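You operate a simulated robot arm through the tools that you are given. There is no shell and no other tool. Be economical: measure what you need, move in short steps, check, and stop when the job is done.

The job below is to be done with a simulated two-armed robot. You get a single attempt, and the scene is never put back.

## Task
Carry the wide blue tray with both arms and set it on the purple-edged bench.

It is judged by the outcome, as a careful person would: the job done as asked, and still so three seconds after it is handed in. It fails if anything else is knocked over, pushed out of place, dropped, spilled or broken.

## Robot
Two 6-joint arms with two-finger parallel grippers on one trunk, on a base that drives. Base frame: it is fixed to the floor where the robot stands at the start and does not move with it; the origin is under the middle of the robot, x ahead of it, y to its left, z up; the surface under the hand at the start is at about z = 0.86. Readings come in m, degrees, newtons and seconds.
The left shoulder is at the start at [0.06, 0.187, 1.172], the right one opposite. With the tool pointing down near the work surface each hand reaches from about 0.24 to 0.62 m from the robot's upright axis, wherever it stands, measured 20 degrees to its own side. Places, roughly: purple-edged bench [2.7, 3.8, 0.9]; wide blue tray (30x40x5 cm) [0.5, -0.1, 0.9]. Payload 1.57 kg a hand.
The TCP of each hand is the grasp point between the finger pads, 0.03 m short of the fingertips. In the tool frame z runs along the fingers and y along their closing line. The gripper opens to 0.11 m. The fingers are 0.024 m wide and 0.012 m thick; the gripper's body (0.048 by 0.112 m) begins 0.078 m behind the TCP.
Orientation is that of the tool frame in the base frame, as a unit quaternion [x, y, z, w]. With the fingers straight down and closing along the base's y, the tool's x points along the base's -x, its y along +y and its z along -z.

## Interface
- The arms move only by the tool move_arm. It takes "left_deltas", "right_deltas" or both (then of equal length, played together; a hand with none holds still); each is a list of rows, each a list of 7 numbers: the shift along the tool's x, y, z in mm, then the turn, a rotation vector about the tool's x, y, z in degrees, then the finger opening in mm, from 0 to 110. In form: [[x, y, z, rx, ry, rz, gripper], ...]. A call has 1 to 8 rows; each row shifts and turns the commanded pose from where the row before left it, along the tool's axes as they then stand. Rows are played at 5 a second. More than 0.05 m and 8.6 degrees between two rows, or a gripper value outside its range, and nothing of the call is played. Where a pose cannot be reached the arm comes as near as it can. A force on the tool above 40 N (or 10 N above the force at the start of the call, whichever is more), or a blocked arm, ends the call early, and 0.2 s more pass. The fingers move at their own pace (about 0.153 m/s each) and stop on an object; they squeeze with about 27 N. The grip force told is the motor's: it shows also when the fingers shut on nothing. Time passes only in rows, and 0.2 s behind the last, so rows that do not move let the fingers close. The reply holds the time, the measured pose of the TCP, the force on the tool along the base axes, the opening and the grip force, in the units named above and with some noise, with the torque about the TCP (base axes, N m) and any sound that the robot's microphone picked up, and new pictures: "pictures" is both (left out), scene, wrist or none (wrist: the cameras of the hands that moved).
- Cameras (640 x 400 px; columns grow to the right, rows downward): "scene" is now at [0.0015, -0.0144, 1.6969]; the picture's right is [-0.24, -0.97, 0.00], its down [-0.87, 0.21, -0.44] and it looks along [0.43, -0.10, -0.90] (base axes); focal length 270 px, centre (320, 200). "left" rides on the left gripper at [0.07, -0.016, -0.141] in its tool frame; the picture's right is [0.23, 0.97, 0.00], its down [-0.86, 0.20, -0.48] and it looks along [-0.47, 0.11, 0.88] (tool axes); focal length 222 px, centre (320, 200). "right" rides on the right gripper at [0.07, 0.016, -0.141] in its tool frame; the picture's right is [-0.23, 0.97, 0.00], its down [-0.86, -0.20, -0.48] and it looks along [-0.47, -0.11, 0.88] (tool axes); focal length 222 px, centre (320, 200). There is no depth. A picture from a camera that has moved, and an enlarged one, comes with that camera's place and axes in the base frame and with its lens.
- slide_trunk(by): slides the trunk up (or, below 0, down) by that many m; the arms and the scene camera ride with it, the base frame stays. It gives what a move gives, with no picture.
- drive_base(legs): drives the robot by 1 to 6 legs, each [ahead, left, turn to the left] in m, m and degrees, along the robot's own axes; the way and the turn of a leg run together, so that a leg with both is an arc; at most 1.5 m and 180 degrees a leg. The arms and the cameras ride along, it lands a little off, and it stops where it bumps. It gives what a move gives, and a new picture of the scene camera.
- head_to(pan, tilt): turns the head with the scene camera to pan (to the left, within 86 degrees either way) and tilt (down, from -29 to 69), counted from straight ahead of the robot. It gives what a move gives, and a new picture of the scene camera.
- close_up(camera, box): a new picture of the part [left, top, right, bottom] of that camera's present view, enlarged. No time passes.
- finish_job(): hands the job in; it is judged then, once.

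Go step by step. Nothing tells you exact positions but the pictures and the camera data: compare them with the known pose of the tool, close in by small moves and look again before you grip or let go. The budget is 120 turns and 260 pictures, counting those below and the enlarged ones. Unless the task says otherwise, let go and move clear before handing in, and close with one line.

The tools are called after "Call:" as name(argument=value, ...) on one line, values as JSON. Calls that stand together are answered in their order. move_arm: Moves the arms, as the interface text tells. Its arguments: {"type":"object","properties":{"left_deltas":{"type":"array"},"right_deltas":{"type":"array"},"pictures":{"type":"string","enum":["both","scene","wrist","none"]}},"required":[]} The other tools are called the same way: slide_trunk (by) slides the trunk up or down; drive_base (legs) drives the base; head_to (pan, tilt) turns the head that bears the scene camera; close_up (camera, box) takes an enlarged picture of a part of a camera's view; finish_job () hands the job in.

At the start:

```text
time: 0.0
left_position: [0.4205, 0.1012, 1.1229]
left_tcp_rot: [0.0, 1.0, 0.0, 0.0]
left_ft_force: [0.2, -0.1, -0.7]
left_ft_torque: [-0.03, 0.0, -0.01]
left_width: 0.1101
left_grasp_force: 0.0
right_position: [0.3182, -0.2513, 1.1219]
right_tcp_rot: [-0.001, 1.0, 0.0, -0.001]
right_ft_force: [-0.2, -0.2, -0.2]
right_ft_torque: [-0.01, -0.01, 0.0]
right_width: 0.11
right_grasp_force: 0.1
trunk travel left (down, up): [-0.8, 0.19]
robot x, y, heading: [-0.0009, -0.0007, -0.1]
head pan, tilt: [-13.7, 63.8]
```

scene: 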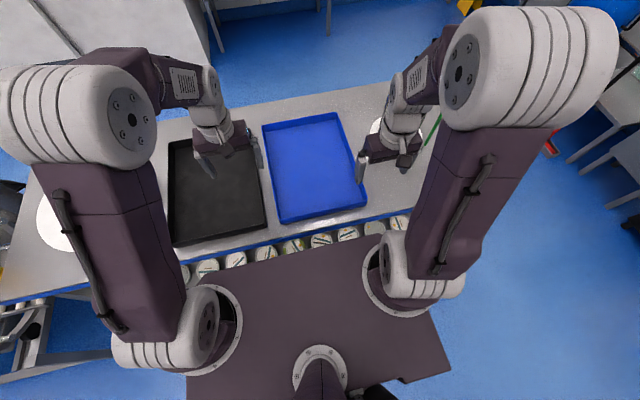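
right: 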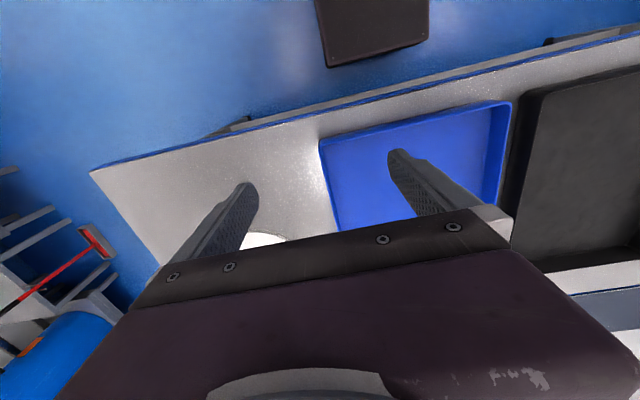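
left: 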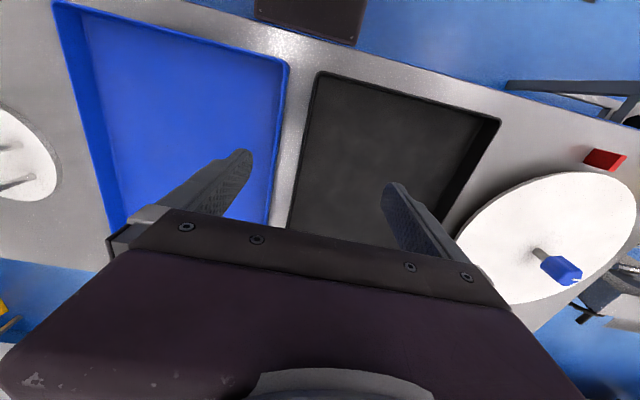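

The blue tray spans about x 0.32–0.72, y −0.25–0.04, close beside a black tray on its left and with a plate on its right. I'll look closer and then look around for the route.

Call:
close_up(camera="scene", box=[150, 90, 450, 278])

Call:
head_to(pan=55, tilt=15)

```text
2.13 times, centred on (300, 184) of scene
camera zoom: at [0.0015, -0.0144, 1.6969], right [-0.24, -0.97, 0.0], down [-0.87, 0.21, -0.44], along [0.43, -0.1, -0.9], focal length 576 px, centre (363, 234)
```

zoom: 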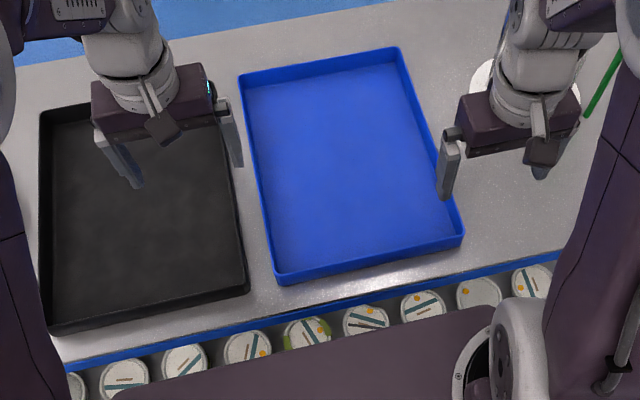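

```text
time: 1.4
left_position: [0.421, 0.1013, 1.1232]
left_tcp_rot: [0.0, 1.0, -0.001, -0.001]
left_ft_force: [-0.2, 0.1, -0.2]
left_ft_torque: [-0.03, -0.01, 0.0]
left_width: 0.1102
left_grasp_force: 0.1
right_position: [0.3171, -0.252, 1.122]
right_tcp_rot: [0.0, 1.0, 0.0, 0.0]
right_ft_force: [-0.2, 0.5, -0.8]
right_ft_torque: [0.0, 0.03, 0.0]
right_width: 0.1101
right_grasp_force: 0.1
trunk travel left (down, up): [-0.8, 0.19]
robot x, y, heading: [-0.0022, -0.0016, -0.1]
head pan, tilt: [55.0, 15.0]
camera scene: at [-0.0053, 0.0768, 1.7674], right [0.82, -0.57, 0.0], down [-0.15, -0.21, -0.97], along [0.55, 0.79, -0.26], focal length 270 px, centre (320, 200)
```

scene: 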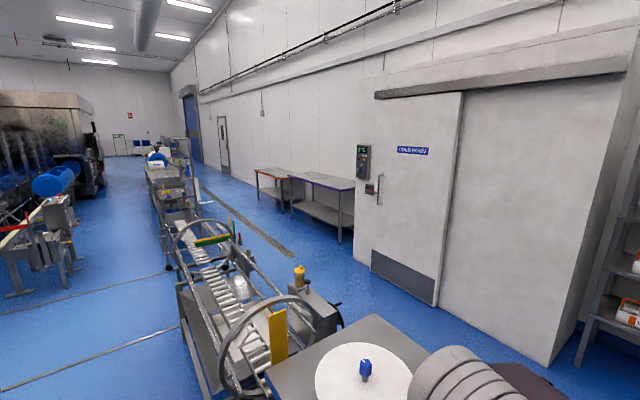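

The purple-edged bench stands against the wall beyond the conveyor line; I'll look to the right to see whether there's a way round.

Call:
close_up(camera="scene", box=[220, 140, 380, 240])

Call:
head_to(pan=-30, tilt=25)

Call:
head_to(pan=-86, tilt=35)

Call:
head_to(pan=15, tilt=40)

```text
4.00 times, centred on (300, 190) of scene
camera zoom: at [-0.0053, 0.0768, 1.7674], right [0.82, -0.57, 0.0], down [-0.15, -0.21, -0.97], along [0.55, 0.79, -0.26], focal length 1082 px, centre (400, 240)
```

zoom: 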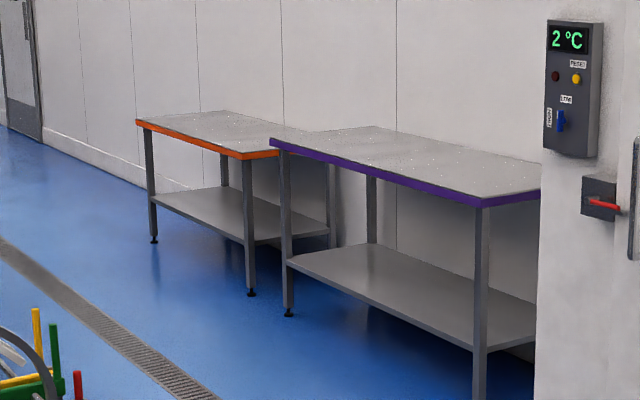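

```text
time: 3.0
left_position: [0.4217, 0.1018, 1.1237]
left_tcp_rot: [0.0, 1.0, 0.0, 0.0]
left_ft_force: [-0.8, -0.1, -0.3]
left_ft_torque: [0.02, 0.0, 0.02]
left_width: 0.11
left_grasp_force: 0.3
right_position: [0.318, -0.252, 1.1221]
right_tcp_rot: [0.0, 1.0, 0.001, 0.0]
right_ft_force: [-0.1, 0.0, 0.2]
right_ft_torque: [0.01, -0.03, 0.01]
right_width: 0.1099
right_grasp_force: 0.1
trunk travel left (down, up): [-0.8, 0.19]
robot x, y, heading: [-0.0007, -0.0001, 0.5]
head pan, tilt: [-30.0, 25.0]
camera scene: at [0.0208, -0.0456, 1.7512], right [-0.5, -0.87, 0.0], down [-0.37, 0.21, -0.91], along [0.79, -0.45, -0.42], focal length 270 px, centre (320, 200)
```

scene: 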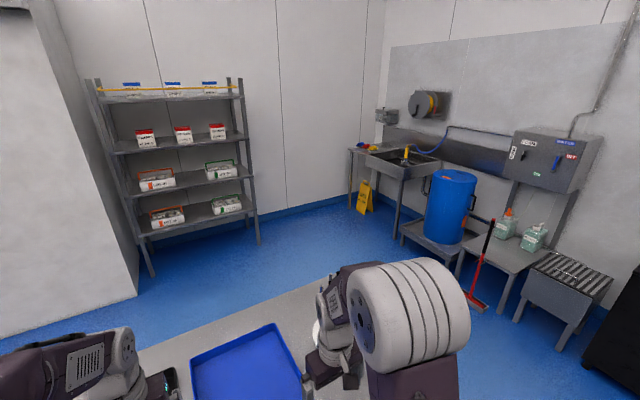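

```text
time: 4.2
left_position: [0.4203, 0.1016, 1.1239]
left_tcp_rot: [-0.001, 1.0, -0.001, 0.0]
left_ft_force: [-0.1, 0.5, 0.5]
left_ft_torque: [-0.02, 0.0, -0.01]
left_width: 0.1098
left_grasp_force: 0.1
right_position: [0.3181, -0.2522, 1.123]
right_tcp_rot: [0.0, 1.0, 0.0, -0.001]
right_ft_force: [-0.2, -1.1, -0.6]
right_ft_torque: [-0.05, -0.02, -0.01]
right_width: 0.1098
right_grasp_force: 0.1
trunk travel left (down, up): [-0.8, 0.19]
robot x, y, heading: [0.0014, 0.0006, -0.1]
head pan, tilt: [-85.9, 35.0]
camera scene: at [-0.0526, -0.0875, 1.7354], right [-1.0, -0.07, 0.0], down [-0.04, 0.57, -0.82], along [0.06, -0.82, -0.57], focal length 270 px, centre (320, 200)
```

scene: 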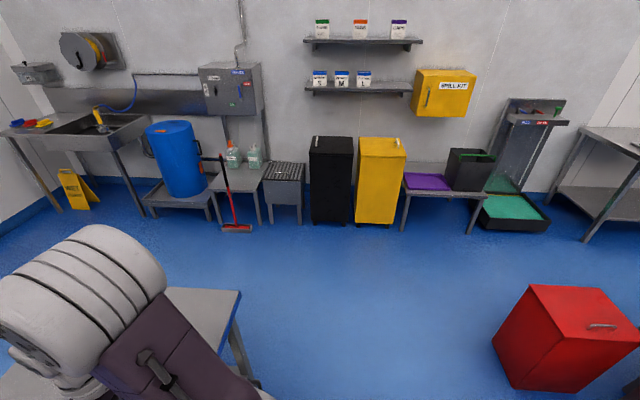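

```text
time: 6.0
left_position: [0.421, 0.1026, 1.1245]
left_tcp_rot: [0.0, 1.0, 0.001, 0.0]
left_ft_force: [-0.5, -0.1, 0.7]
left_ft_torque: [0.04, 0.0, -0.01]
left_width: 0.1101
left_grasp_force: 0.0
right_position: [0.3186, -0.252, 1.1211]
right_tcp_rot: [0.0, 1.0, 0.0, 0.001]
right_ft_force: [0.0, -0.1, -1.4]
right_ft_torque: [0.0, -0.02, 0.02]
right_width: 0.1098
right_grasp_force: 0.1
trunk travel left (down, up): [-0.8, 0.19]
robot x, y, heading: [0.0008, 0.0014, 0.3]
head pan, tilt: [15.0, 40.0]
camera scene: at [0.0232, 0.0223, 1.7278], right [0.26, -0.97, 0.0], down [-0.62, -0.17, -0.77], along [0.74, 0.2, -0.64], focal length 270 px, centre (320, 200)
```

scene: 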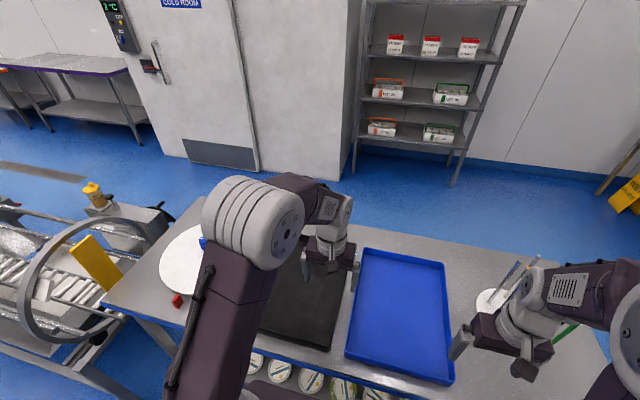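

The way is clear round the right end of the table, then up the aisle to the bench. First I move both hands over the midpoints of the tray's long sides, still high up.

Call:
move_arm(left_deltas=[[-22, -13, 0, 0, 0, 0, 110], [-22, -13, 0, 0, 0, 0, 80], [-22, -13, 10, 0, 0, 0, 40], [-22, -13, 20, 0, 0, 0, 40], [-21, -14, 20, 0, 0, 0, 40]], right_deltas=[[-42, 0, 0, 0, 0, 0, 110], [-42, 0, 0, 0, 0, 0, 80], [-42, 0, 10, 0, 0, 0, 40], [-42, 0, 20, 0, 0, 0, 40], [-43, 0, 20, 0, 0, 0, 40]], pictures="wrist")

Call:
head_to(pan=-12, tilt=60)

```text
time: 7.2
left_position: [0.5358, 0.0347, 1.0683]
left_tcp_rot: [0.0, 1.0, 0.0, -0.002]
left_ft_force: [-0.1, -0.4, 0.2]
left_ft_torque: [0.02, 0.06, 0.01]
left_width: 0.0399
left_grasp_force: 0.0
right_position: [0.5307, -0.2531, 1.0707]
right_tcp_rot: [0.0, 1.0, 0.0, -0.002]
right_ft_force: [-0.3, 0.4, 0.2]
right_ft_torque: [-0.01, 0.01, 0.03]
right_width: 0.0399
right_grasp_force: 0.1
trunk travel left (down, up): [-0.8, 0.19]
robot x, y, heading: [0.0001, 0.0006, -0.2]
head pan, tilt: [15.0, 40.0]
camera right: at [0.4634, -0.238, 1.2116], right [0.23, 0.97, 0.0], down [0.86, -0.2, 0.47], along [0.46, -0.11, -0.88], focal length 222 px, centre (320, 200)
camera left: at [0.4661, 0.0165, 1.2104], right [-0.23, 0.97, 0.0], down [0.86, 0.2, 0.48], along [0.46, 0.11, -0.88], focal length 222 px, centre (320, 200)
```

right: 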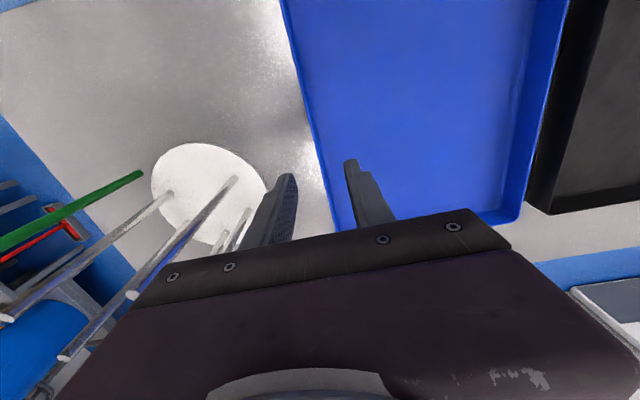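
left: 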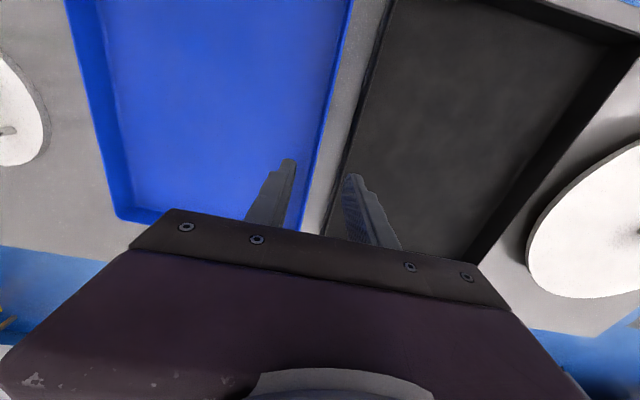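

```text
time: 8.1
left_position: [0.5314, 0.0356, 1.0719]
left_tcp_rot: [0.001, 1.0, 0.0, 0.0]
left_ft_force: [-1.3, 0.1, 0.8]
left_ft_torque: [0.0, 0.01, 0.0]
left_width: 0.0399
left_grasp_force: 0.0
right_position: [0.5278, -0.2524, 1.0741]
right_tcp_rot: [0.0, 1.0, 0.001, 0.001]
right_ft_force: [-0.5, -0.2, 0.4]
right_ft_torque: [0.03, 0.0, -0.01]
right_width: 0.0401
right_grasp_force: 0.0
trunk travel left (down, up): [-0.8, 0.19]
robot x, y, heading: [-0.0011, -0.0014, 0.1]
head pan, tilt: [-12.0, 60.0]
camera scene: at [0.0054, -0.0131, 1.7012], right [-0.21, -0.98, 0.0], down [-0.85, 0.18, -0.5], along [0.49, -0.1, -0.87], focal length 270 px, centre (320, 200)
```

scene: 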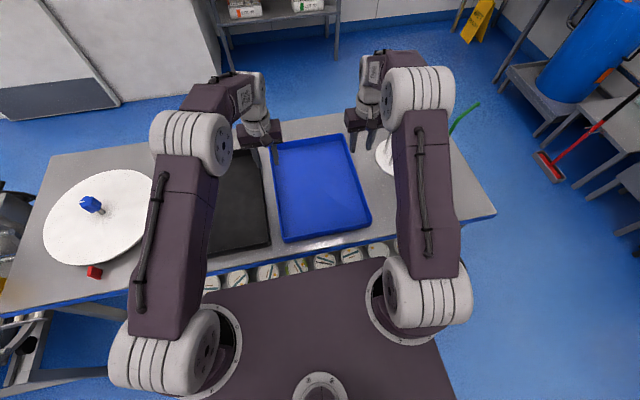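

Left outer wall is at y≈0.038, right at y≈−0.262, centre x≈0.533, with about 37 mm to the black tray and a rod stand beyond y≈−0.38. I'll narrow the fingers to 30 mm, lower to just above the rims and check.

Call:
move_arm(left_deltas=[[-1, 0, 35, 0, 0, 0, 30], [-1, 0, 35, 0, 0, 0, 30], [0, 0, 30, 0, 0, 0, 30]], right_deltas=[[-2, -3, 35, 0, 0, 0, 30], [-3, -3, 35, 0, 0, 0, 30], [0, 0, 32, 0, 0, 0, 30]], pictures="both")

```text
time: 8.9
left_position: [0.5336, 0.036, 0.971]
left_tcp_rot: [0.0, 1.0, 0.0, 0.001]
left_ft_force: [-0.3, -0.5, 0.5]
left_ft_torque: [-0.01, -0.03, 0.0]
left_width: 0.0301
left_grasp_force: 0.0
right_position: [0.5331, -0.2579, 0.9667]
right_tcp_rot: [0.0, 1.0, 0.0, -0.001]
right_ft_force: [0.3, -0.8, -0.1]
right_ft_torque: [-0.02, 0.01, 0.01]
right_width: 0.0301
right_grasp_force: 0.1
trunk travel left (down, up): [-0.8, 0.19]
robot x, y, heading: [0.0018, -0.0035, -0.0]
head pan, tilt: [-12.0, 60.0]
camera scene: at [0.0076, -0.0138, 1.7012], right [-0.21, -0.98, 0.0], down [-0.85, 0.18, -0.5], along [0.49, -0.1, -0.87], focal length 270 px, centre (320, 200)
camera right: at [0.4642, -0.2432, 1.1081], right [0.23, 0.97, 0.0], down [0.86, -0.2, 0.48], along [0.47, -0.11, -0.88], focal length 222 px, centre (320, 200)
camera left: at [0.464, 0.0185, 1.1125], right [-0.23, 0.97, 0.0], down [0.86, 0.2, 0.48], along [0.47, 0.11, -0.88], focal length 222 px, centre (320, 200)
```

scene: 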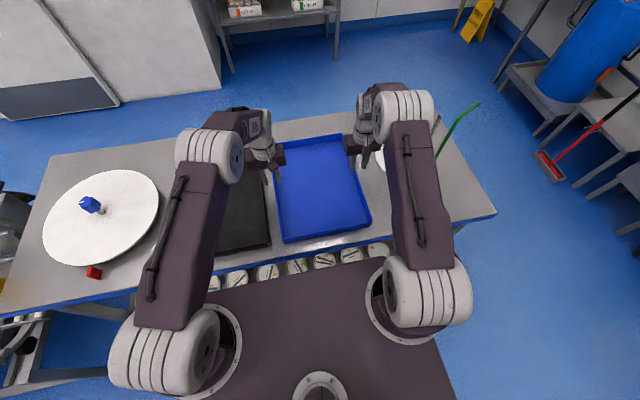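
right: 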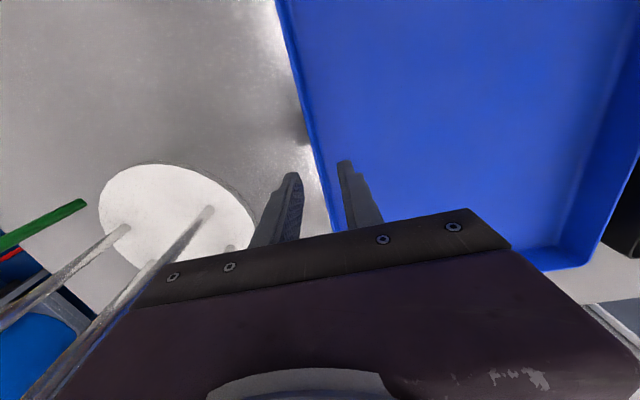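
left: 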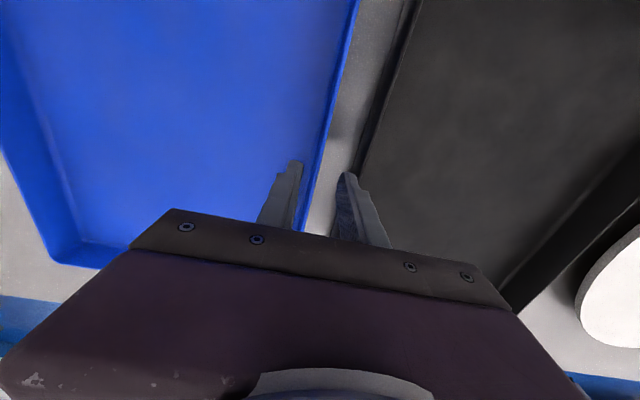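

The fingers straddle the rims from above; I'll enlarge to confirm the alignment before lowering.

Call:
close_up(camera="left", box=[240, 120, 420, 250])

Call:
close_up(camera="right", box=[230, 120, 410, 250])

```text
3.08 times, centred on (330, 185) of left
camera zoom: at [0.464, 0.0185, 1.1125], right [-0.23, 0.97, 0.0], down [0.86, 0.2, 0.48], along [0.47, 0.11, -0.88], focal length 684 px, centre (289, 246)
```

zoom: 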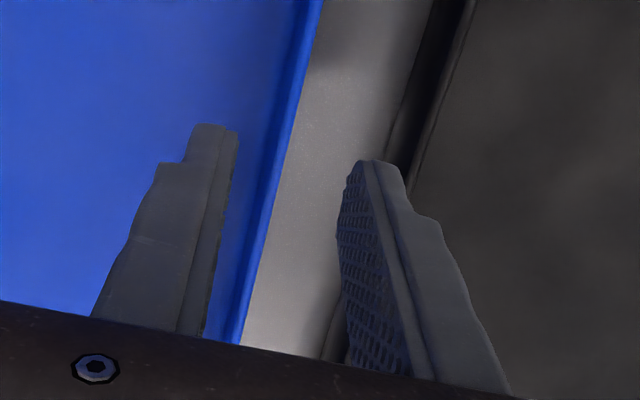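

```text
3.08 times, centred on (320, 185) of right
camera zoom: at [0.4642, -0.2432, 1.1081], right [0.23, 0.97, 0.0], down [0.86, -0.2, 0.48], along [0.47, -0.11, -0.88], focal length 684 px, centre (320, 246)
```

zoom: 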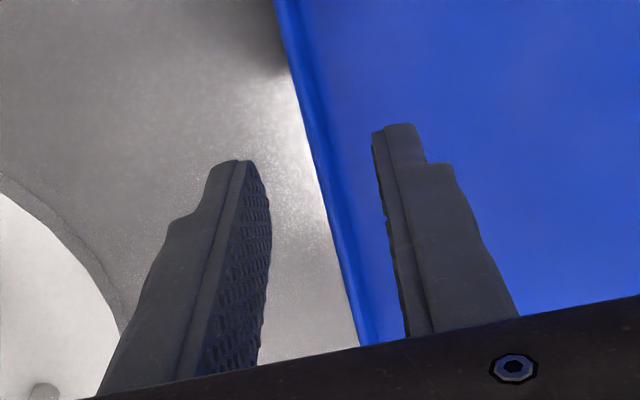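

Walls' centres compute to y≈0.032 (left) and −0.263 (right). I'll correct by a few mm and lower so the tips sit about 35 mm below the rim.

Call:
move_arm(left_deltas=[[0, -4, 16, 0, 0, 0, 30], [0, 0, 25, 0, 0, 0, 30], [0, 0, 20, 0, 0, 0, 30]], right_deltas=[[0, -5, 12, 0, 0, 0, 30], [0, 0, 25, 0, 0, 0, 30], [0, 0, 20, 0, 0, 0, 30]], pictures="wrist")

```text
time: 9.7
left_position: [0.5322, 0.0318, 0.9117]
left_tcp_rot: [0.001, 1.0, 0.0, 0.0]
left_ft_force: [0.4, 0.9, -0.3]
left_ft_torque: [0.02, -0.01, 0.0]
left_width: 0.0299
left_grasp_force: 0.0
right_position: [0.5339, -0.2635, 0.9134]
right_tcp_rot: [0.001, 1.0, 0.0, 0.0]
right_ft_force: [-0.1, -0.6, 0.0]
right_ft_torque: [-0.01, 0.01, -0.03]
right_width: 0.0301
right_grasp_force: 0.1
trunk travel left (down, up): [-0.8, 0.19]
robot x, y, heading: [0.0018, -0.0022, -0.2]
head pan, tilt: [-12.0, 60.0]
camera right: at [0.4652, -0.2483, 1.0539], right [0.23, 0.97, 0.0], down [0.85, -0.2, 0.48], along [0.47, -0.11, -0.88], focal length 222 px, centre (320, 200)
camera left: at [0.4624, 0.015, 1.0536], right [-0.23, 0.97, 0.0], down [0.86, 0.2, 0.48], along [0.47, 0.11, -0.88], focal length 222 px, centre (320, 200)
```

right: 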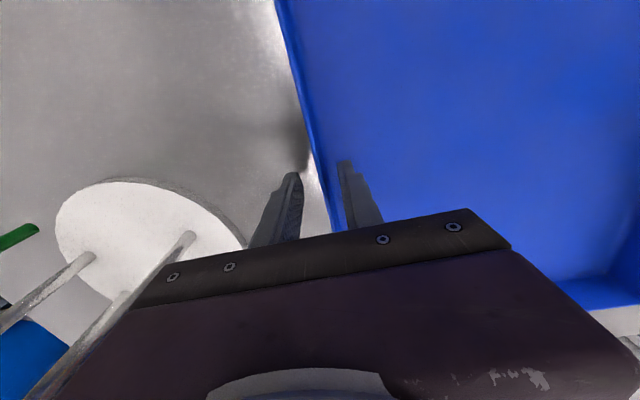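
left: 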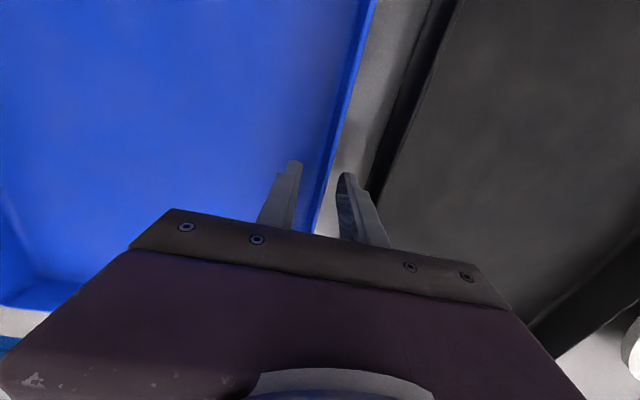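

Call:
move_arm(left_deltas=[[0, 0, 8, 0, 0, 0, 30]], right_deltas=[[0, 0, 10, 0, 0, 0, 30]], pictures="none")

Call:
close_up(camera="left", box=[240, 120, 420, 250])

Call:
close_up(camera="right", box=[230, 120, 410, 250])

```text
time: 10.1
left_position: [0.5335, 0.0321, 0.9057]
left_tcp_rot: [0.0, 1.0, 0.0, 0.0]
left_ft_force: [-0.4, 0.0, 0.3]
left_ft_torque: [-0.02, -0.01, 0.01]
left_width: 0.0297
left_grasp_force: 0.0
right_position: [0.5349, -0.2643, 0.9022]
right_tcp_rot: [0.0, 1.0, -0.001, 0.0]
right_ft_force: [0.3, -0.1, -0.2]
right_ft_torque: [0.01, 0.03, -0.01]
right_width: 0.0301
right_grasp_force: 0.1
trunk travel left (down, up): [-0.8, 0.19]
robot x, y, heading: [-0.0009, -0.0008, -0.1]
head pan, tilt: [-12.0, 60.0]
```

```text
3.08 times, centred on (330, 185) of left
camera zoom: at [0.4634, 0.0152, 1.0458], right [-0.23, 0.97, 0.0], down [0.86, 0.2, 0.48], along [0.47, 0.11, -0.88], focal length 684 px, centre (289, 246)
```

zoom: 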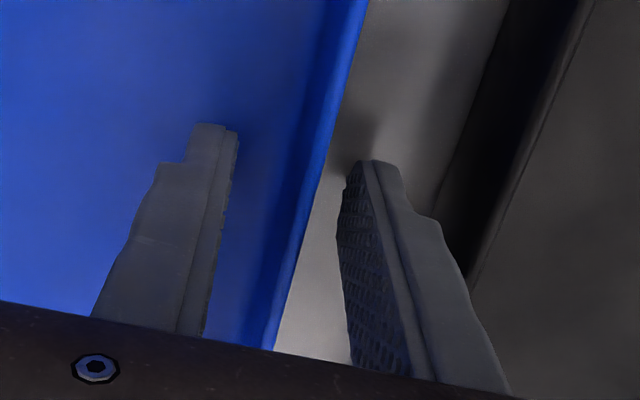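

```text
3.08 times, centred on (320, 185) of right
camera zoom: at [0.4662, -0.2488, 1.0426], right [0.23, 0.97, 0.0], down [0.86, -0.2, 0.48], along [0.47, -0.11, -0.88], focal length 684 px, centre (320, 246)
```

zoom: 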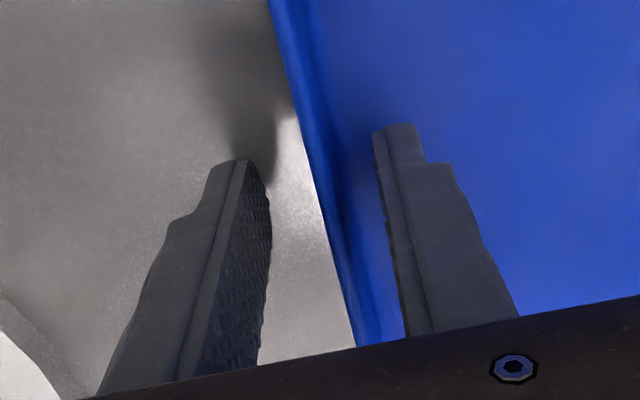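

Both walls sit ~3 mm toward +y of the finger centres; I'll shift both hands by 3 mm, then close.

Call:
move_arm(left_deltas=[[0, 3, 1, 0, 0, 0, 30], [0, 0, 0, 0, 0, 0, 20], [0, 0, 0, 0, 0, 0, 10], [0, 0, 0, 0, 0, 0, 0], [0, 0, 0, 0, 0, 0, 0], [0, 0, 0, 0, 0, 0, 0]], right_deltas=[[0, 3, 0, 0, 0, 0, 30], [0, 0, 0, 0, 0, 0, 20], [0, 0, 0, 0, 0, 0, 10], [0, 0, 0, 0, 0, 0, 0], [0, 0, 0, 0, 0, 0, 0], [0, 0, 0, 0, 0, 0, 0]], pictures="wrist")

```text
time: 11.5
left_position: [0.5315, 0.0348, 0.9037]
left_tcp_rot: [0.0, 1.0, 0.0, 0.0]
left_ft_force: [0.8, -9.4, -0.8]
left_ft_torque: [-0.06, -0.03, 0.03]
left_width: 0.0038
left_grasp_force: 24.7
right_position: [0.534, -0.2611, 0.9027]
right_tcp_rot: [0.0, 1.0, 0.0, -0.001]
right_ft_force: [-0.5, 8.2, -0.6]
right_ft_torque: [-0.05, -0.27, -0.01]
right_width: 0.0038
right_grasp_force: 25.1
trunk travel left (down, up): [-0.8, 0.19]
robot x, y, heading: [0.0019, 0.0035, -0.1]
head pan, tilt: [-12.0, 60.0]
camera right: at [0.466, -0.2455, 1.0432], right [0.23, 0.97, 0.0], down [0.86, -0.2, 0.48], along [0.47, -0.11, -0.88], focal length 222 px, centre (320, 200)
camera left: at [0.4624, 0.0175, 1.0451], right [-0.23, 0.97, 0.0], down [0.86, 0.2, 0.48], along [0.47, 0.11, -0.88], focal length 222 px, centre (320, 200)
```

right: 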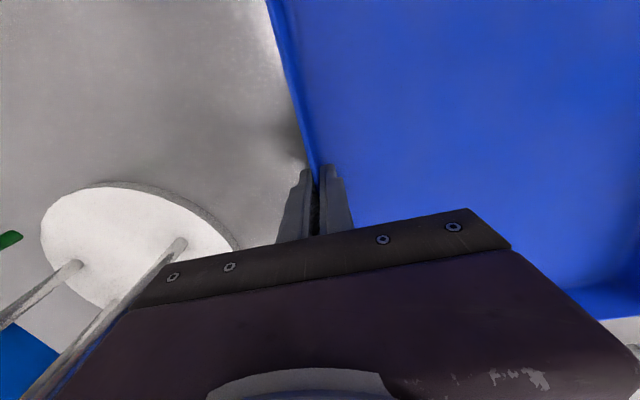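
left: 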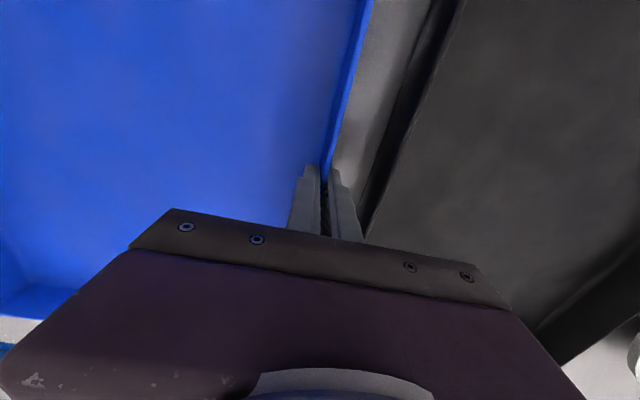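

Both walls are gripped (4 mm thick), pulling against each other by ~9 N. I'll relax that by a millimetre and lift slightly to test.

Call:
move_arm(left_deltas=[[0, -1, 0, 0, 0, 0, 0], [0, 0, -6, 0, 0, 0, 0], [0, 0, -8, 0, 0, 0, 0], [0, 0, -8, 0, 0, 0, 0], [0, 0, -8, 0, 0, 0, 0], [0, 0, 0, 0, 0, 0, 0]], right_deltas=[[0, 1, 0, 0, 0, 0, 0], [0, 0, -6, 0, 0, 0, 0], [0, 0, -8, 0, 0, 0, 0], [0, 0, -8, 0, 0, 0, 0], [0, 0, -8, 0, 0, 0, 0], [0, 0, 0, 0, 0, 0, 0]], pictures="both")

```text
time: 12.9
left_position: [0.5329, 0.0349, 0.9326]
left_tcp_rot: [0.0, 1.0, 0.001, -0.001]
left_ft_force: [-1.4, 25.5, 0.2]
left_ft_torque: [-0.34, 0.22, -0.16]
left_width: 0.004
left_grasp_force: 24.6
right_position: [0.5336, -0.2601, 0.9327]
right_tcp_rot: [0.0, 1.0, 0.0, 0.0]
right_ft_force: [1.5, -25.1, -5.4]
right_ft_torque: [-0.73, -0.2, -0.31]
right_width: 0.0041
right_grasp_force: 24.7
trunk travel left (down, up): [-0.8, 0.19]
robot x, y, heading: [0.0026, -0.0019, 0.3]
head pan, tilt: [-12.0, 60.0]
camera scene: at [0.0074, -0.0137, 1.7011], right [-0.21, -0.98, 0.0], down [-0.85, 0.18, -0.5], along [0.49, -0.1, -0.87], focal length 270 px, centre (320, 200)
camera right: at [0.4654, -0.2448, 1.0746], right [0.23, 0.97, 0.0], down [0.86, -0.2, 0.48], along [0.47, -0.11, -0.88], focal length 222 px, centre (320, 200)
camera left: at [0.4631, 0.0172, 1.0747], right [-0.23, 0.97, 0.0], down [0.86, 0.2, 0.48], along [0.46, 0.11, -0.88], focal length 222 px, centre (320, 200)
```

scene: 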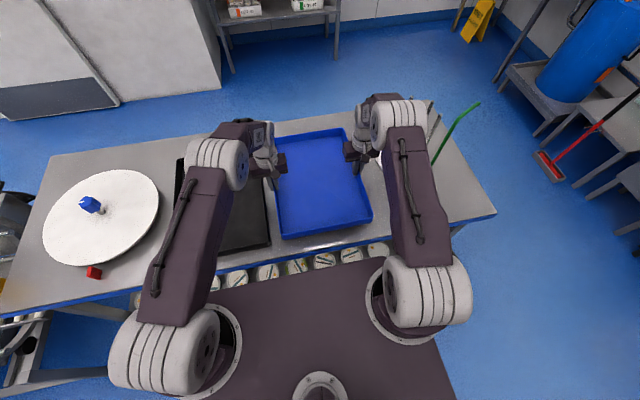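
right: 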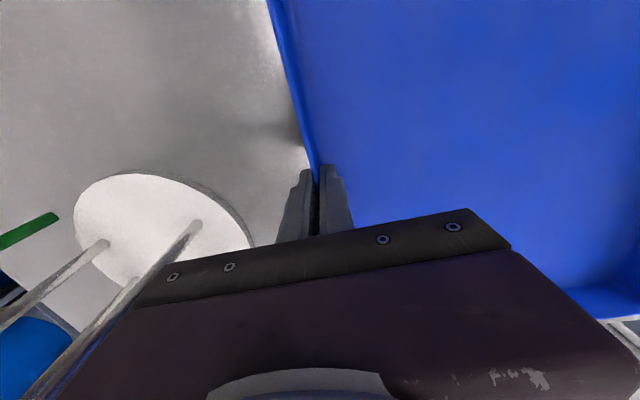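
left: 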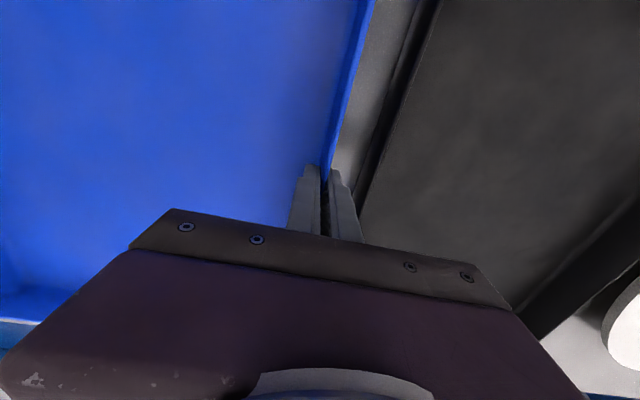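

The tray is off the table and level (about 0.5 kg). I'll back out ~0.7 mm each to null the squeeze.

Call:
move_arm(left_deltas=[[0, 0.7, 0, 0, 0, 0, 0], [0, 0, 0, 0, 0, 0, 0]], right_deltas=[[0, -0.7, 0, 0, 0, 0, 0], [0, 0, 0, 0, 0, 0, 0]], pictures="none")

Call:
slide_trunk(by=0.1)

Call:
head_to(pan=86, tilt=40)

```text
time: 13.5
left_position: [0.5315, 0.0361, 0.9343]
left_tcp_rot: [0.001, 1.0, 0.001, -0.001]
left_ft_force: [-0.1, 27.4, -0.2]
left_ft_torque: [-0.13, 0.46, 0.04]
left_width: 0.004
left_grasp_force: 24.4
right_position: [0.5343, -0.2596, 0.9334]
right_tcp_rot: [0.0, 1.0, -0.001, 0.0]
right_ft_force: [0.7, -27.4, -4.4]
right_ft_torque: [-0.46, -0.4, -0.1]
right_width: 0.004
right_grasp_force: 24.3
trunk travel left (down, up): [-0.8, 0.19]
robot x, y, heading: [-0.0006, 0.0015, -0.1]
head pan, tilt: [-12.0, 60.0]
```

```text
time: 14.8
left_position: [0.5307, 0.035, 1.0338]
left_tcp_rot: [0.001, 1.0, 0.001, -0.001]
left_ft_force: [-1.4, 30.4, -0.7]
left_ft_torque: [-0.03, 0.37, 0.0]
left_width: 0.0036
left_grasp_force: 24.8
right_position: [0.5361, -0.26, 1.0328]
right_tcp_rot: [0.0, 1.0, -0.001, -0.001]
right_ft_force: [1.1, -30.5, -4.5]
right_ft_torque: [-0.36, -0.39, -0.31]
right_width: 0.0036
right_grasp_force: 24.7
trunk travel left (down, up): [-0.9, 0.09]
robot x, y, heading: [0.0006, -0.0037, 0.1]
head pan, tilt: [-12.0, 60.0]
```

```text
time: 16.6
left_position: [0.5325, 0.0344, 1.0339]
left_tcp_rot: [0.001, 1.0, 0.001, 0.001]
left_ft_force: [-1.8, 30.8, -1.1]
left_ft_torque: [-0.05, 0.06, -0.03]
left_width: 0.0042
left_grasp_force: 24.9
right_position: [0.5338, -0.2599, 1.032]
right_tcp_rot: [-0.001, 1.0, -0.001, -0.001]
right_ft_force: [1.8, -30.2, -4.7]
right_ft_torque: [-0.32, 0.06, -0.31]
right_width: 0.0039
right_grasp_force: 24.5
trunk travel left (down, up): [-0.9, 0.09]
robot x, y, heading: [0.001, -0.0002, 0.1]
head pan, tilt: [85.9, 40.0]
camera scene: at [-0.0517, 0.0849, 1.8279], right [1.0, -0.07, 0.0], down [-0.05, -0.64, -0.77], along [0.05, 0.76, -0.64], focal length 270 px, centre (320, 200)
```

scene: 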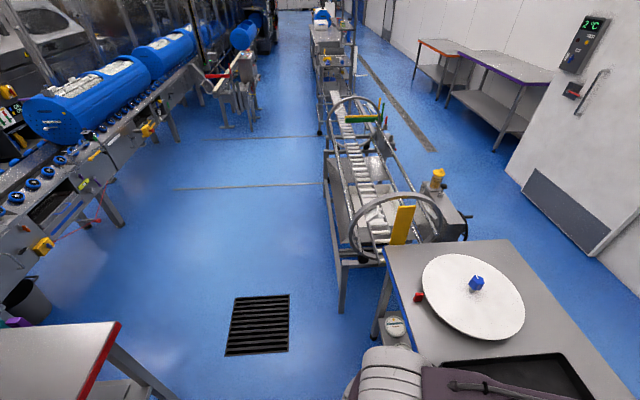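

The squeeze persists at 30 N, so I'll ease outward more. There is also a red-edged table behind left at x≈−0.71, so I need to look at what lies behind before backing up.

Call:
move_arm(left_deltas=[[0, 1, 0, 0, 0, 0, 0], [0, 0, 0, 0, 0, 0, 0], [0, 0, 0, 0, 0, 0, 0]], right_deltas=[[0, -1, 0, 0, 0, 0, 0], [0, 0, 0, 0, 0, 0, 0], [0, 0, 0, 0, 0, 0, 0]], pictures="none")

Call:
head_to(pan=86, tilt=69)

Call:
head_to(pan=-86, tilt=62)

```text
time: 17.4
left_position: [0.5304, 0.0352, 1.0356]
left_tcp_rot: [0.0, 1.0, 0.0, 0.0]
left_ft_force: [-1.7, 19.5, -2.5]
left_ft_torque: [0.16, -0.01, -0.11]
left_width: 0.0039
left_grasp_force: 25.2
right_position: [0.5342, -0.2607, 1.033]
right_tcp_rot: [0.0, 1.0, 0.001, -0.001]
right_ft_force: [0.6, -19.8, -3.1]
right_ft_torque: [-0.24, 0.0, -0.24]
right_width: 0.0039
right_grasp_force: 24.5
trunk travel left (down, up): [-0.9, 0.09]
robot x, y, heading: [0.0008, -0.0002, 0.0]
head pan, tilt: [85.9, 40.0]
```

```text
time: 18.3
left_position: [0.5323, 0.0356, 1.0343]
left_tcp_rot: [0.0, 1.0, 0.001, 0.0]
left_ft_force: [-0.9, 15.0, -2.8]
left_ft_torque: [0.17, -0.16, -0.11]
left_width: 0.0039
left_grasp_force: 24.8
right_position: [0.5341, -0.2603, 1.034]
right_tcp_rot: [0.0, 1.0, 0.0, 0.0]
right_ft_force: [0.5, -14.9, -3.0]
right_ft_torque: [-0.28, 0.19, -0.23]
right_width: 0.0039
right_grasp_force: 25.0
trunk travel left (down, up): [-0.9, 0.09]
robot x, y, heading: [0.0038, -0.0026, 0.0]
head pan, tilt: [85.9, 68.8]
camera scene: at [-0.0539, 0.056, 1.7918], right [1.0, -0.07, 0.0], down [-0.07, -0.93, -0.36], along [0.03, 0.36, -0.93], focal length 270 px, centre (320, 200)
```

scene: 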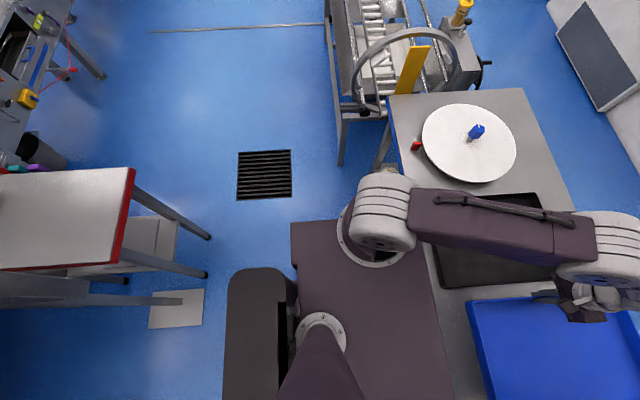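

```text
time: 20.9
left_position: [0.532, 0.0348, 1.0337]
left_tcp_rot: [0.0, 1.0, 0.001, 0.0]
left_ft_force: [-1.1, 4.9, -1.5]
left_ft_torque: [-0.01, 0.02, -0.07]
left_width: 0.004
left_grasp_force: 25.0
right_position: [0.5343, -0.2609, 1.0321]
right_tcp_rot: [0.001, 1.0, 0.0, 0.0]
right_ft_force: [0.9, -4.8, -4.6]
right_ft_torque: [-0.21, 0.03, -0.17]
right_width: 0.0039
right_grasp_force: 24.2
trunk travel left (down, up): [-0.9, 0.09]
robot x, y, heading: [0.0014, 0.002, 0.2]
head pan, tilt: [-85.9, 62.0]
camera scene: at [-0.0532, -0.0641, 1.7988], right [-1.0, -0.07, 0.0], down [-0.06, 0.88, -0.47], along [0.03, -0.47, -0.88], focal length 270 px, centre (320, 200)
```

scene: 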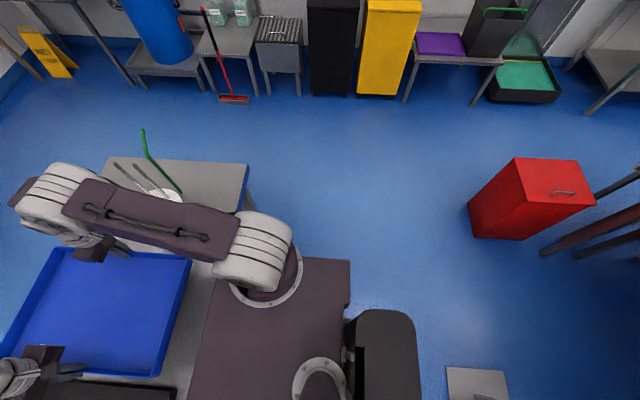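

Squeeze has relaxed to ~5 N. Space behind is limited (table at x≈−0.71 on the left), and the rod stand reaches z≈1.12, so I'll raise the tray well above that before backing up slightly and moving right.

Call:
slide_trunk(by=0.085)

Call:
move_arm(left_deltas=[[0, 0, -12, 0, 0, 0, 0], [0, 0, -15, 0, 0, 0, 0], [0, 0, -15, 0, 0, 0, 0], [0, 0, -15, 0, 0, 0, 0], [0, 0, -15, 0, 0, 0, 0], [0, 0, -15, 0, 0, 0, 0], [0, 0, -13, 0, 0, 0, 0], [0, 0, 0, 0, 0, 0, 0]], right_deltas=[[0, 0, -12, 0, 0, 0, 0], [0, 0, -15, 0, 0, 0, 0], [0, 0, -15, 0, 0, 0, 0], [0, 0, -15, 0, 0, 0, 0], [0, 0, -15, 0, 0, 0, 0], [0, 0, -15, 0, 0, 0, 0], [0, 0, -13, 0, 0, 0, 0], [0, 0, 0, 0, 0, 0, 0]], pictures="scene")

```text
time: 22.1
left_position: [0.5314, 0.0352, 1.1185]
left_tcp_rot: [0.0, 1.0, -0.001, 0.0]
left_ft_force: [-0.6, 2.9, -2.4]
left_ft_torque: [-0.04, 0.08, -0.06]
left_width: 0.0041
left_grasp_force: 25.0
right_position: [0.534, -0.2606, 1.118]
right_tcp_rot: [0.001, 1.0, 0.0, -0.001]
right_ft_force: [1.0, -1.8, -4.0]
right_ft_torque: [-0.21, -0.03, -0.19]
right_width: 0.0039
right_grasp_force: 24.6
trunk travel left (down, up): [-0.985, 0.005]
robot x, y, heading: [-0.0014, -0.0001, -0.1]
head pan, tilt: [-85.9, 62.0]
```

```text
time: 23.9
left_position: [0.5317, 0.0361, 1.2206]
left_tcp_rot: [0.0, 1.0, 0.0, 0.0]
left_ft_force: [-3.5, -0.4, -4.5]
left_ft_torque: [0.26, 0.12, -0.34]
left_width: 0.004
left_grasp_force: 24.5
right_position: [0.5339, -0.2602, 1.2186]
right_tcp_rot: [0.0, 1.0, 0.0, -0.001]
right_ft_force: [2.3, 1.2, -1.0]
right_ft_torque: [0.22, -0.07, -0.54]
right_width: 0.004
right_grasp_force: 25.2
trunk travel left (down, up): [-0.985, 0.005]
robot x, y, heading: [0.0004, 0.0007, 0.1]
head pan, tilt: [-85.9, 62.0]
camera scene: at [-0.0533, -0.064, 1.8838], right [-1.0, -0.07, 0.0], down [-0.06, 0.88, -0.47], along [0.03, -0.47, -0.88], focal length 270 px, centre (320, 200)
```

scene: 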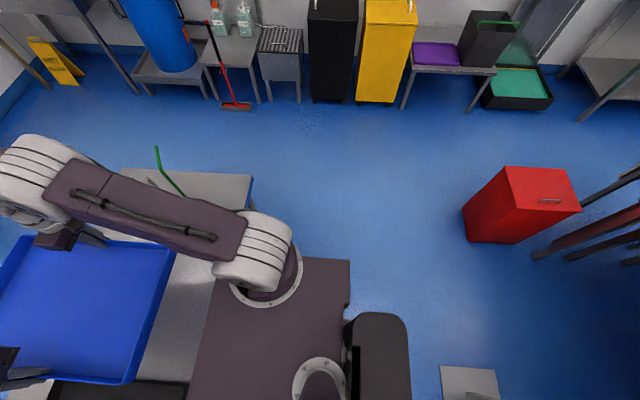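

Tray is high and level with low forces. Now back up a little, drifting right.

Call:
drive_base(legs=[[-0.1, 0, 0], [-0.15, -0.15, 0]])

```text
time: 26.3
left_position: [0.2894, -0.1082, 1.2181]
left_tcp_rot: [0.0, 1.0, -0.002, -0.003]
left_ft_force: [-3.9, -4.5, -4.8]
left_ft_torque: [0.23, 0.09, -0.4]
left_width: 0.0038
left_grasp_force: 23.8
right_position: [0.2917, -0.4035, 1.2165]
right_tcp_rot: [-0.001, 1.0, -0.001, -0.003]
right_ft_force: [4.5, 5.2, -0.6]
right_ft_torque: [0.27, 0.02, -0.56]
right_width: 0.004
right_grasp_force: 24.4
trunk travel left (down, up): [-0.985, 0.005]
robot x, y, heading: [-0.2505, -0.1446, -0.1]
head pan, tilt: [-85.9, 62.0]
camera scene: at [-0.2925, -0.2074, 1.8842], right [-1.0, -0.07, 0.01], down [-0.07, 0.88, -0.47], along [0.03, -0.47, -0.88], focal length 270 px, centre (320, 200)
```

scene: 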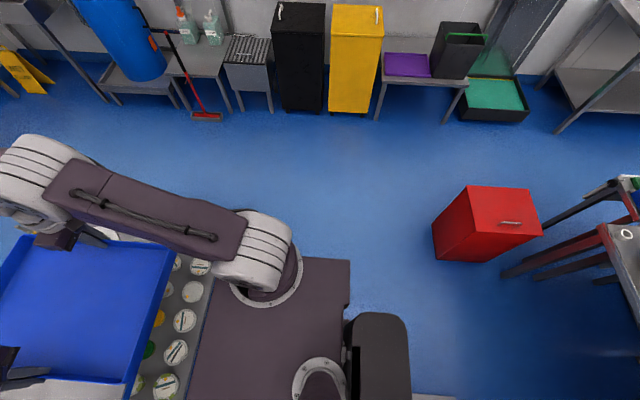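

Clear so far. Now strafing right to pass the table end (y≈−0.72).

Call:
drive_base(legs=[[0, -1.2, 0]])

Call:
head_to(pan=0, tilt=35)

```text
time: 32.4
left_position: [0.2919, -1.312, 1.2205]
left_tcp_rot: [-0.006, 1.0, 0.0, 0.0]
left_ft_force: [-2.9, -2.2, -3.8]
left_ft_torque: [0.28, 0.01, -0.41]
left_width: 0.0039
left_grasp_force: 25.1
right_position: [0.2969, -1.6073, 1.2176]
right_tcp_rot: [-0.006, 1.0, 0.0, 0.0]
right_ft_force: [3.9, 2.2, -0.9]
right_ft_torque: [0.23, 0.07, -0.56]
right_width: 0.0038
right_grasp_force: 24.8
trunk travel left (down, up): [-0.985, 0.005]
robot x, y, heading: [-0.2385, -1.3513, 0.7]
head pan, tilt: [-85.9, 62.0]
camera scene: at [-0.2923, -1.4182, 1.8839], right [-1.0, -0.08, 0.0], down [-0.07, 0.88, -0.47], along [0.04, -0.47, -0.88], focal length 270 px, centre (320, 200)
```

scene: 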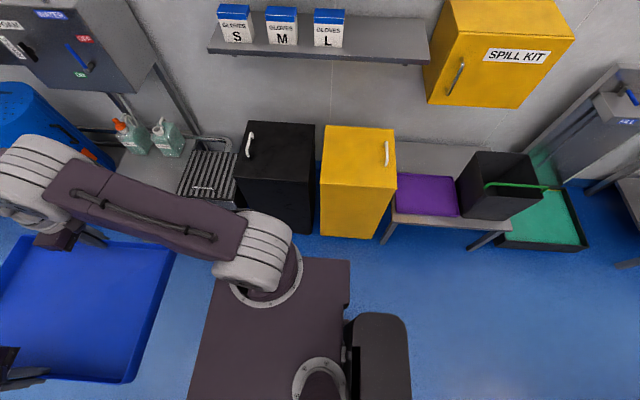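

```text
time: 34.0
left_position: [0.2915, -1.3135, 1.22]
left_tcp_rot: [-0.006, 1.0, 0.0, -0.002]
left_ft_force: [-3.1, -1.5, -3.7]
left_ft_torque: [0.15, 0.2, -0.31]
left_width: 0.0039
left_grasp_force: 24.8
right_position: [0.2963, -1.6079, 1.2184]
right_tcp_rot: [-0.007, 1.0, 0.0, 0.0]
right_ft_force: [3.7, 1.1, -1.4]
right_ft_torque: [0.19, -0.14, -0.53]
right_width: 0.0037
right_grasp_force: 25.1
trunk travel left (down, up): [-0.985, 0.005]
robot x, y, heading: [-0.2434, -1.3533, 0.6]
head pan, tilt: [0.0, 35.0]
camera scene: at [-0.2095, -1.3549, 1.9203], right [0.01, -1.0, 0.0], down [-0.57, -0.01, -0.82], along [0.82, 0.01, -0.57], focal length 270 px, centre (320, 200)
```

scene: 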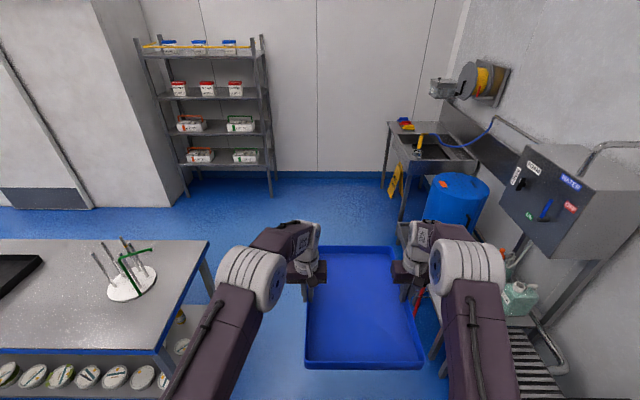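

The passage is open: table corner at (0.91, −0.70), broom at about (0.9, −2.02), shelf beyond x≈2.6. Driving ahead between them, to x≈1.65.

Call:
drive_base(legs=[[1.2, 0, 0], [0.7, 0, 0]])

Call:
head_to(pan=80, tilt=35)

```text
time: 43.5
left_position: [2.1721, -1.2706, 1.2207]
left_tcp_rot: [-0.012, 1.0, 0.0, 0.0]
left_ft_force: [-3.5, -1.3, -4.1]
left_ft_torque: [0.22, 0.04, -0.35]
left_width: 0.0038
left_grasp_force: 24.6
right_position: [2.1807, -1.5664, 1.2186]
right_tcp_rot: [-0.011, 1.0, -0.001, 0.001]
right_ft_force: [2.7, 2.0, -1.4]
right_ft_torque: [0.18, -0.03, -0.62]
right_width: 0.004
right_grasp_force: 24.9
trunk travel left (down, up): [-0.985, 0.005]
robot x, y, heading: [1.6457, -1.3152, 1.5]
head pan, tilt: [0.0, 35.0]
camera scene: at [1.6707, -1.3182, 1.9204], right [0.02, -1.0, 0.0], down [-0.57, -0.01, -0.82], along [0.82, 0.02, -0.57], focal length 270 px, centre (320, 200)
```

scene: 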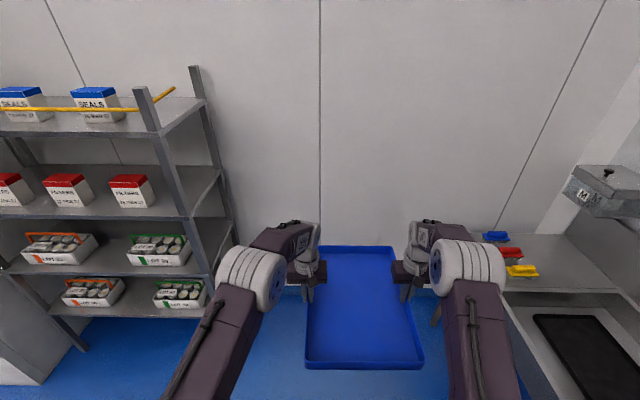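

```text
time: 45.0
left_position: [2.1747, -1.2688, 1.2203]
left_tcp_rot: [-0.013, 1.0, 0.0, -0.001]
left_ft_force: [-2.7, -2.0, -3.6]
left_ft_torque: [0.12, 0.08, -0.29]
left_width: 0.0035
left_grasp_force: 24.7
right_position: [2.1832, -1.566, 1.2177]
right_tcp_rot: [-0.011, 1.0, 0.001, 0.0]
right_ft_force: [2.9, 1.6, -1.1]
right_ft_torque: [0.17, 0.01, -0.49]
right_width: 0.0039
right_grasp_force: 25.0
trunk travel left (down, up): [-0.985, 0.005]
robot x, y, heading: [1.6448, -1.3165, 1.5]
head pan, tilt: [80.0, 35.0]
camera scene: at [1.599, -1.2331, 1.9204], right [0.99, -0.15, 0.0], down [-0.09, -0.57, -0.82], along [0.12, 0.81, -0.57], focal length 270 px, centre (320, 200)
```

scene: 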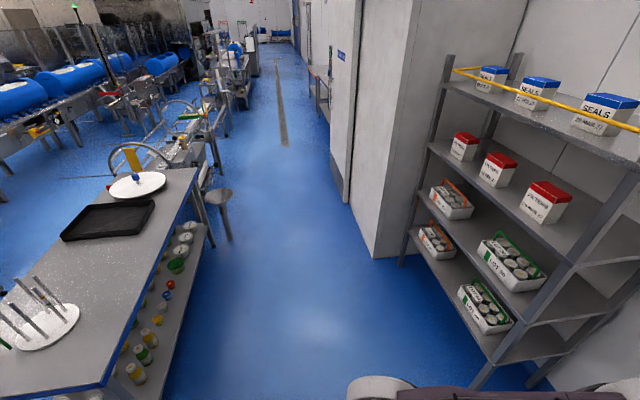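

The aisle ahead is open (a stool near (1.0, 0.95), cold-room face at x≈2.42). Turning left in place to face along it.

Call:
drive_base(legs=[[0, 0, 45], [0, 0, 43.5]])

Call:
head_to(pan=0, tilt=30)

```text
time: 49.5
left_position: [1.5986, -0.7884, 1.2199]
left_tcp_rot: [0.712, -0.702, -0.001, 0.001]
left_ft_force: [1.0, -2.6, -3.7]
left_ft_torque: [-0.03, 0.18, -0.29]
left_width: 0.0039
left_grasp_force: 24.9
right_position: [1.8948, -0.7812, 1.2181]
right_tcp_rot: [0.713, -0.701, 0.0, 0.001]
right_ft_force: [-0.9, 2.5, -1.4]
right_ft_torque: [-0.08, 0.13, -0.5]
right_width: 0.0038
right_grasp_force: 24.7
trunk travel left (down, up): [-0.985, 0.005]
robot x, y, heading: [1.6414, -1.3192, 90.7]
head pan, tilt: [80.0, 35.0]
camera scene: at [1.5593, -1.3635, 1.9205], right [0.16, 0.99, 0.0], down [0.57, -0.09, -0.82], along [-0.81, 0.13, -0.57], focal length 270 px, centre (320, 200)
```

scene: 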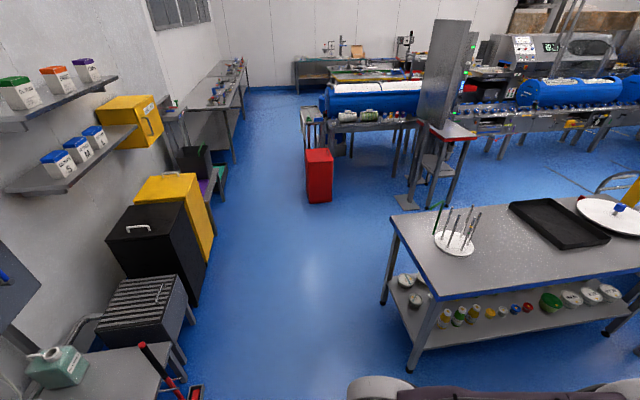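

```text
time: 51.0
left_position: [1.5976, -0.7875, 1.2208]
left_tcp_rot: [0.713, -0.702, 0.0, 0.0]
left_ft_force: [0.9, -2.2, -3.0]
left_ft_torque: [-0.04, 0.08, -0.19]
left_width: 0.0038
left_grasp_force: 24.7
right_position: [1.8946, -0.7814, 1.2164]
right_tcp_rot: [0.713, -0.701, 0.001, 0.001]
right_ft_force: [-0.7, 2.6, -2.4]
right_ft_torque: [-0.04, 0.16, -0.41]
right_width: 0.0039
right_grasp_force: 24.6
trunk travel left (down, up): [-0.985, 0.005]
robot x, y, heading: [1.6419, -1.3193, 90.6]
head pan, tilt: [0.0, 30.0]
camera scene: at [1.6435, -1.2867, 1.9282], right [1.0, 0.02, 0.0], down [0.01, -0.5, -0.87], along [-0.01, 0.87, -0.5], focal length 270 px, centre (320, 200)
```

scene: 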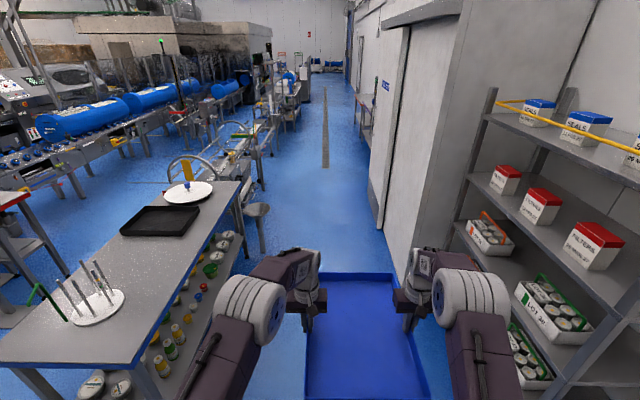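

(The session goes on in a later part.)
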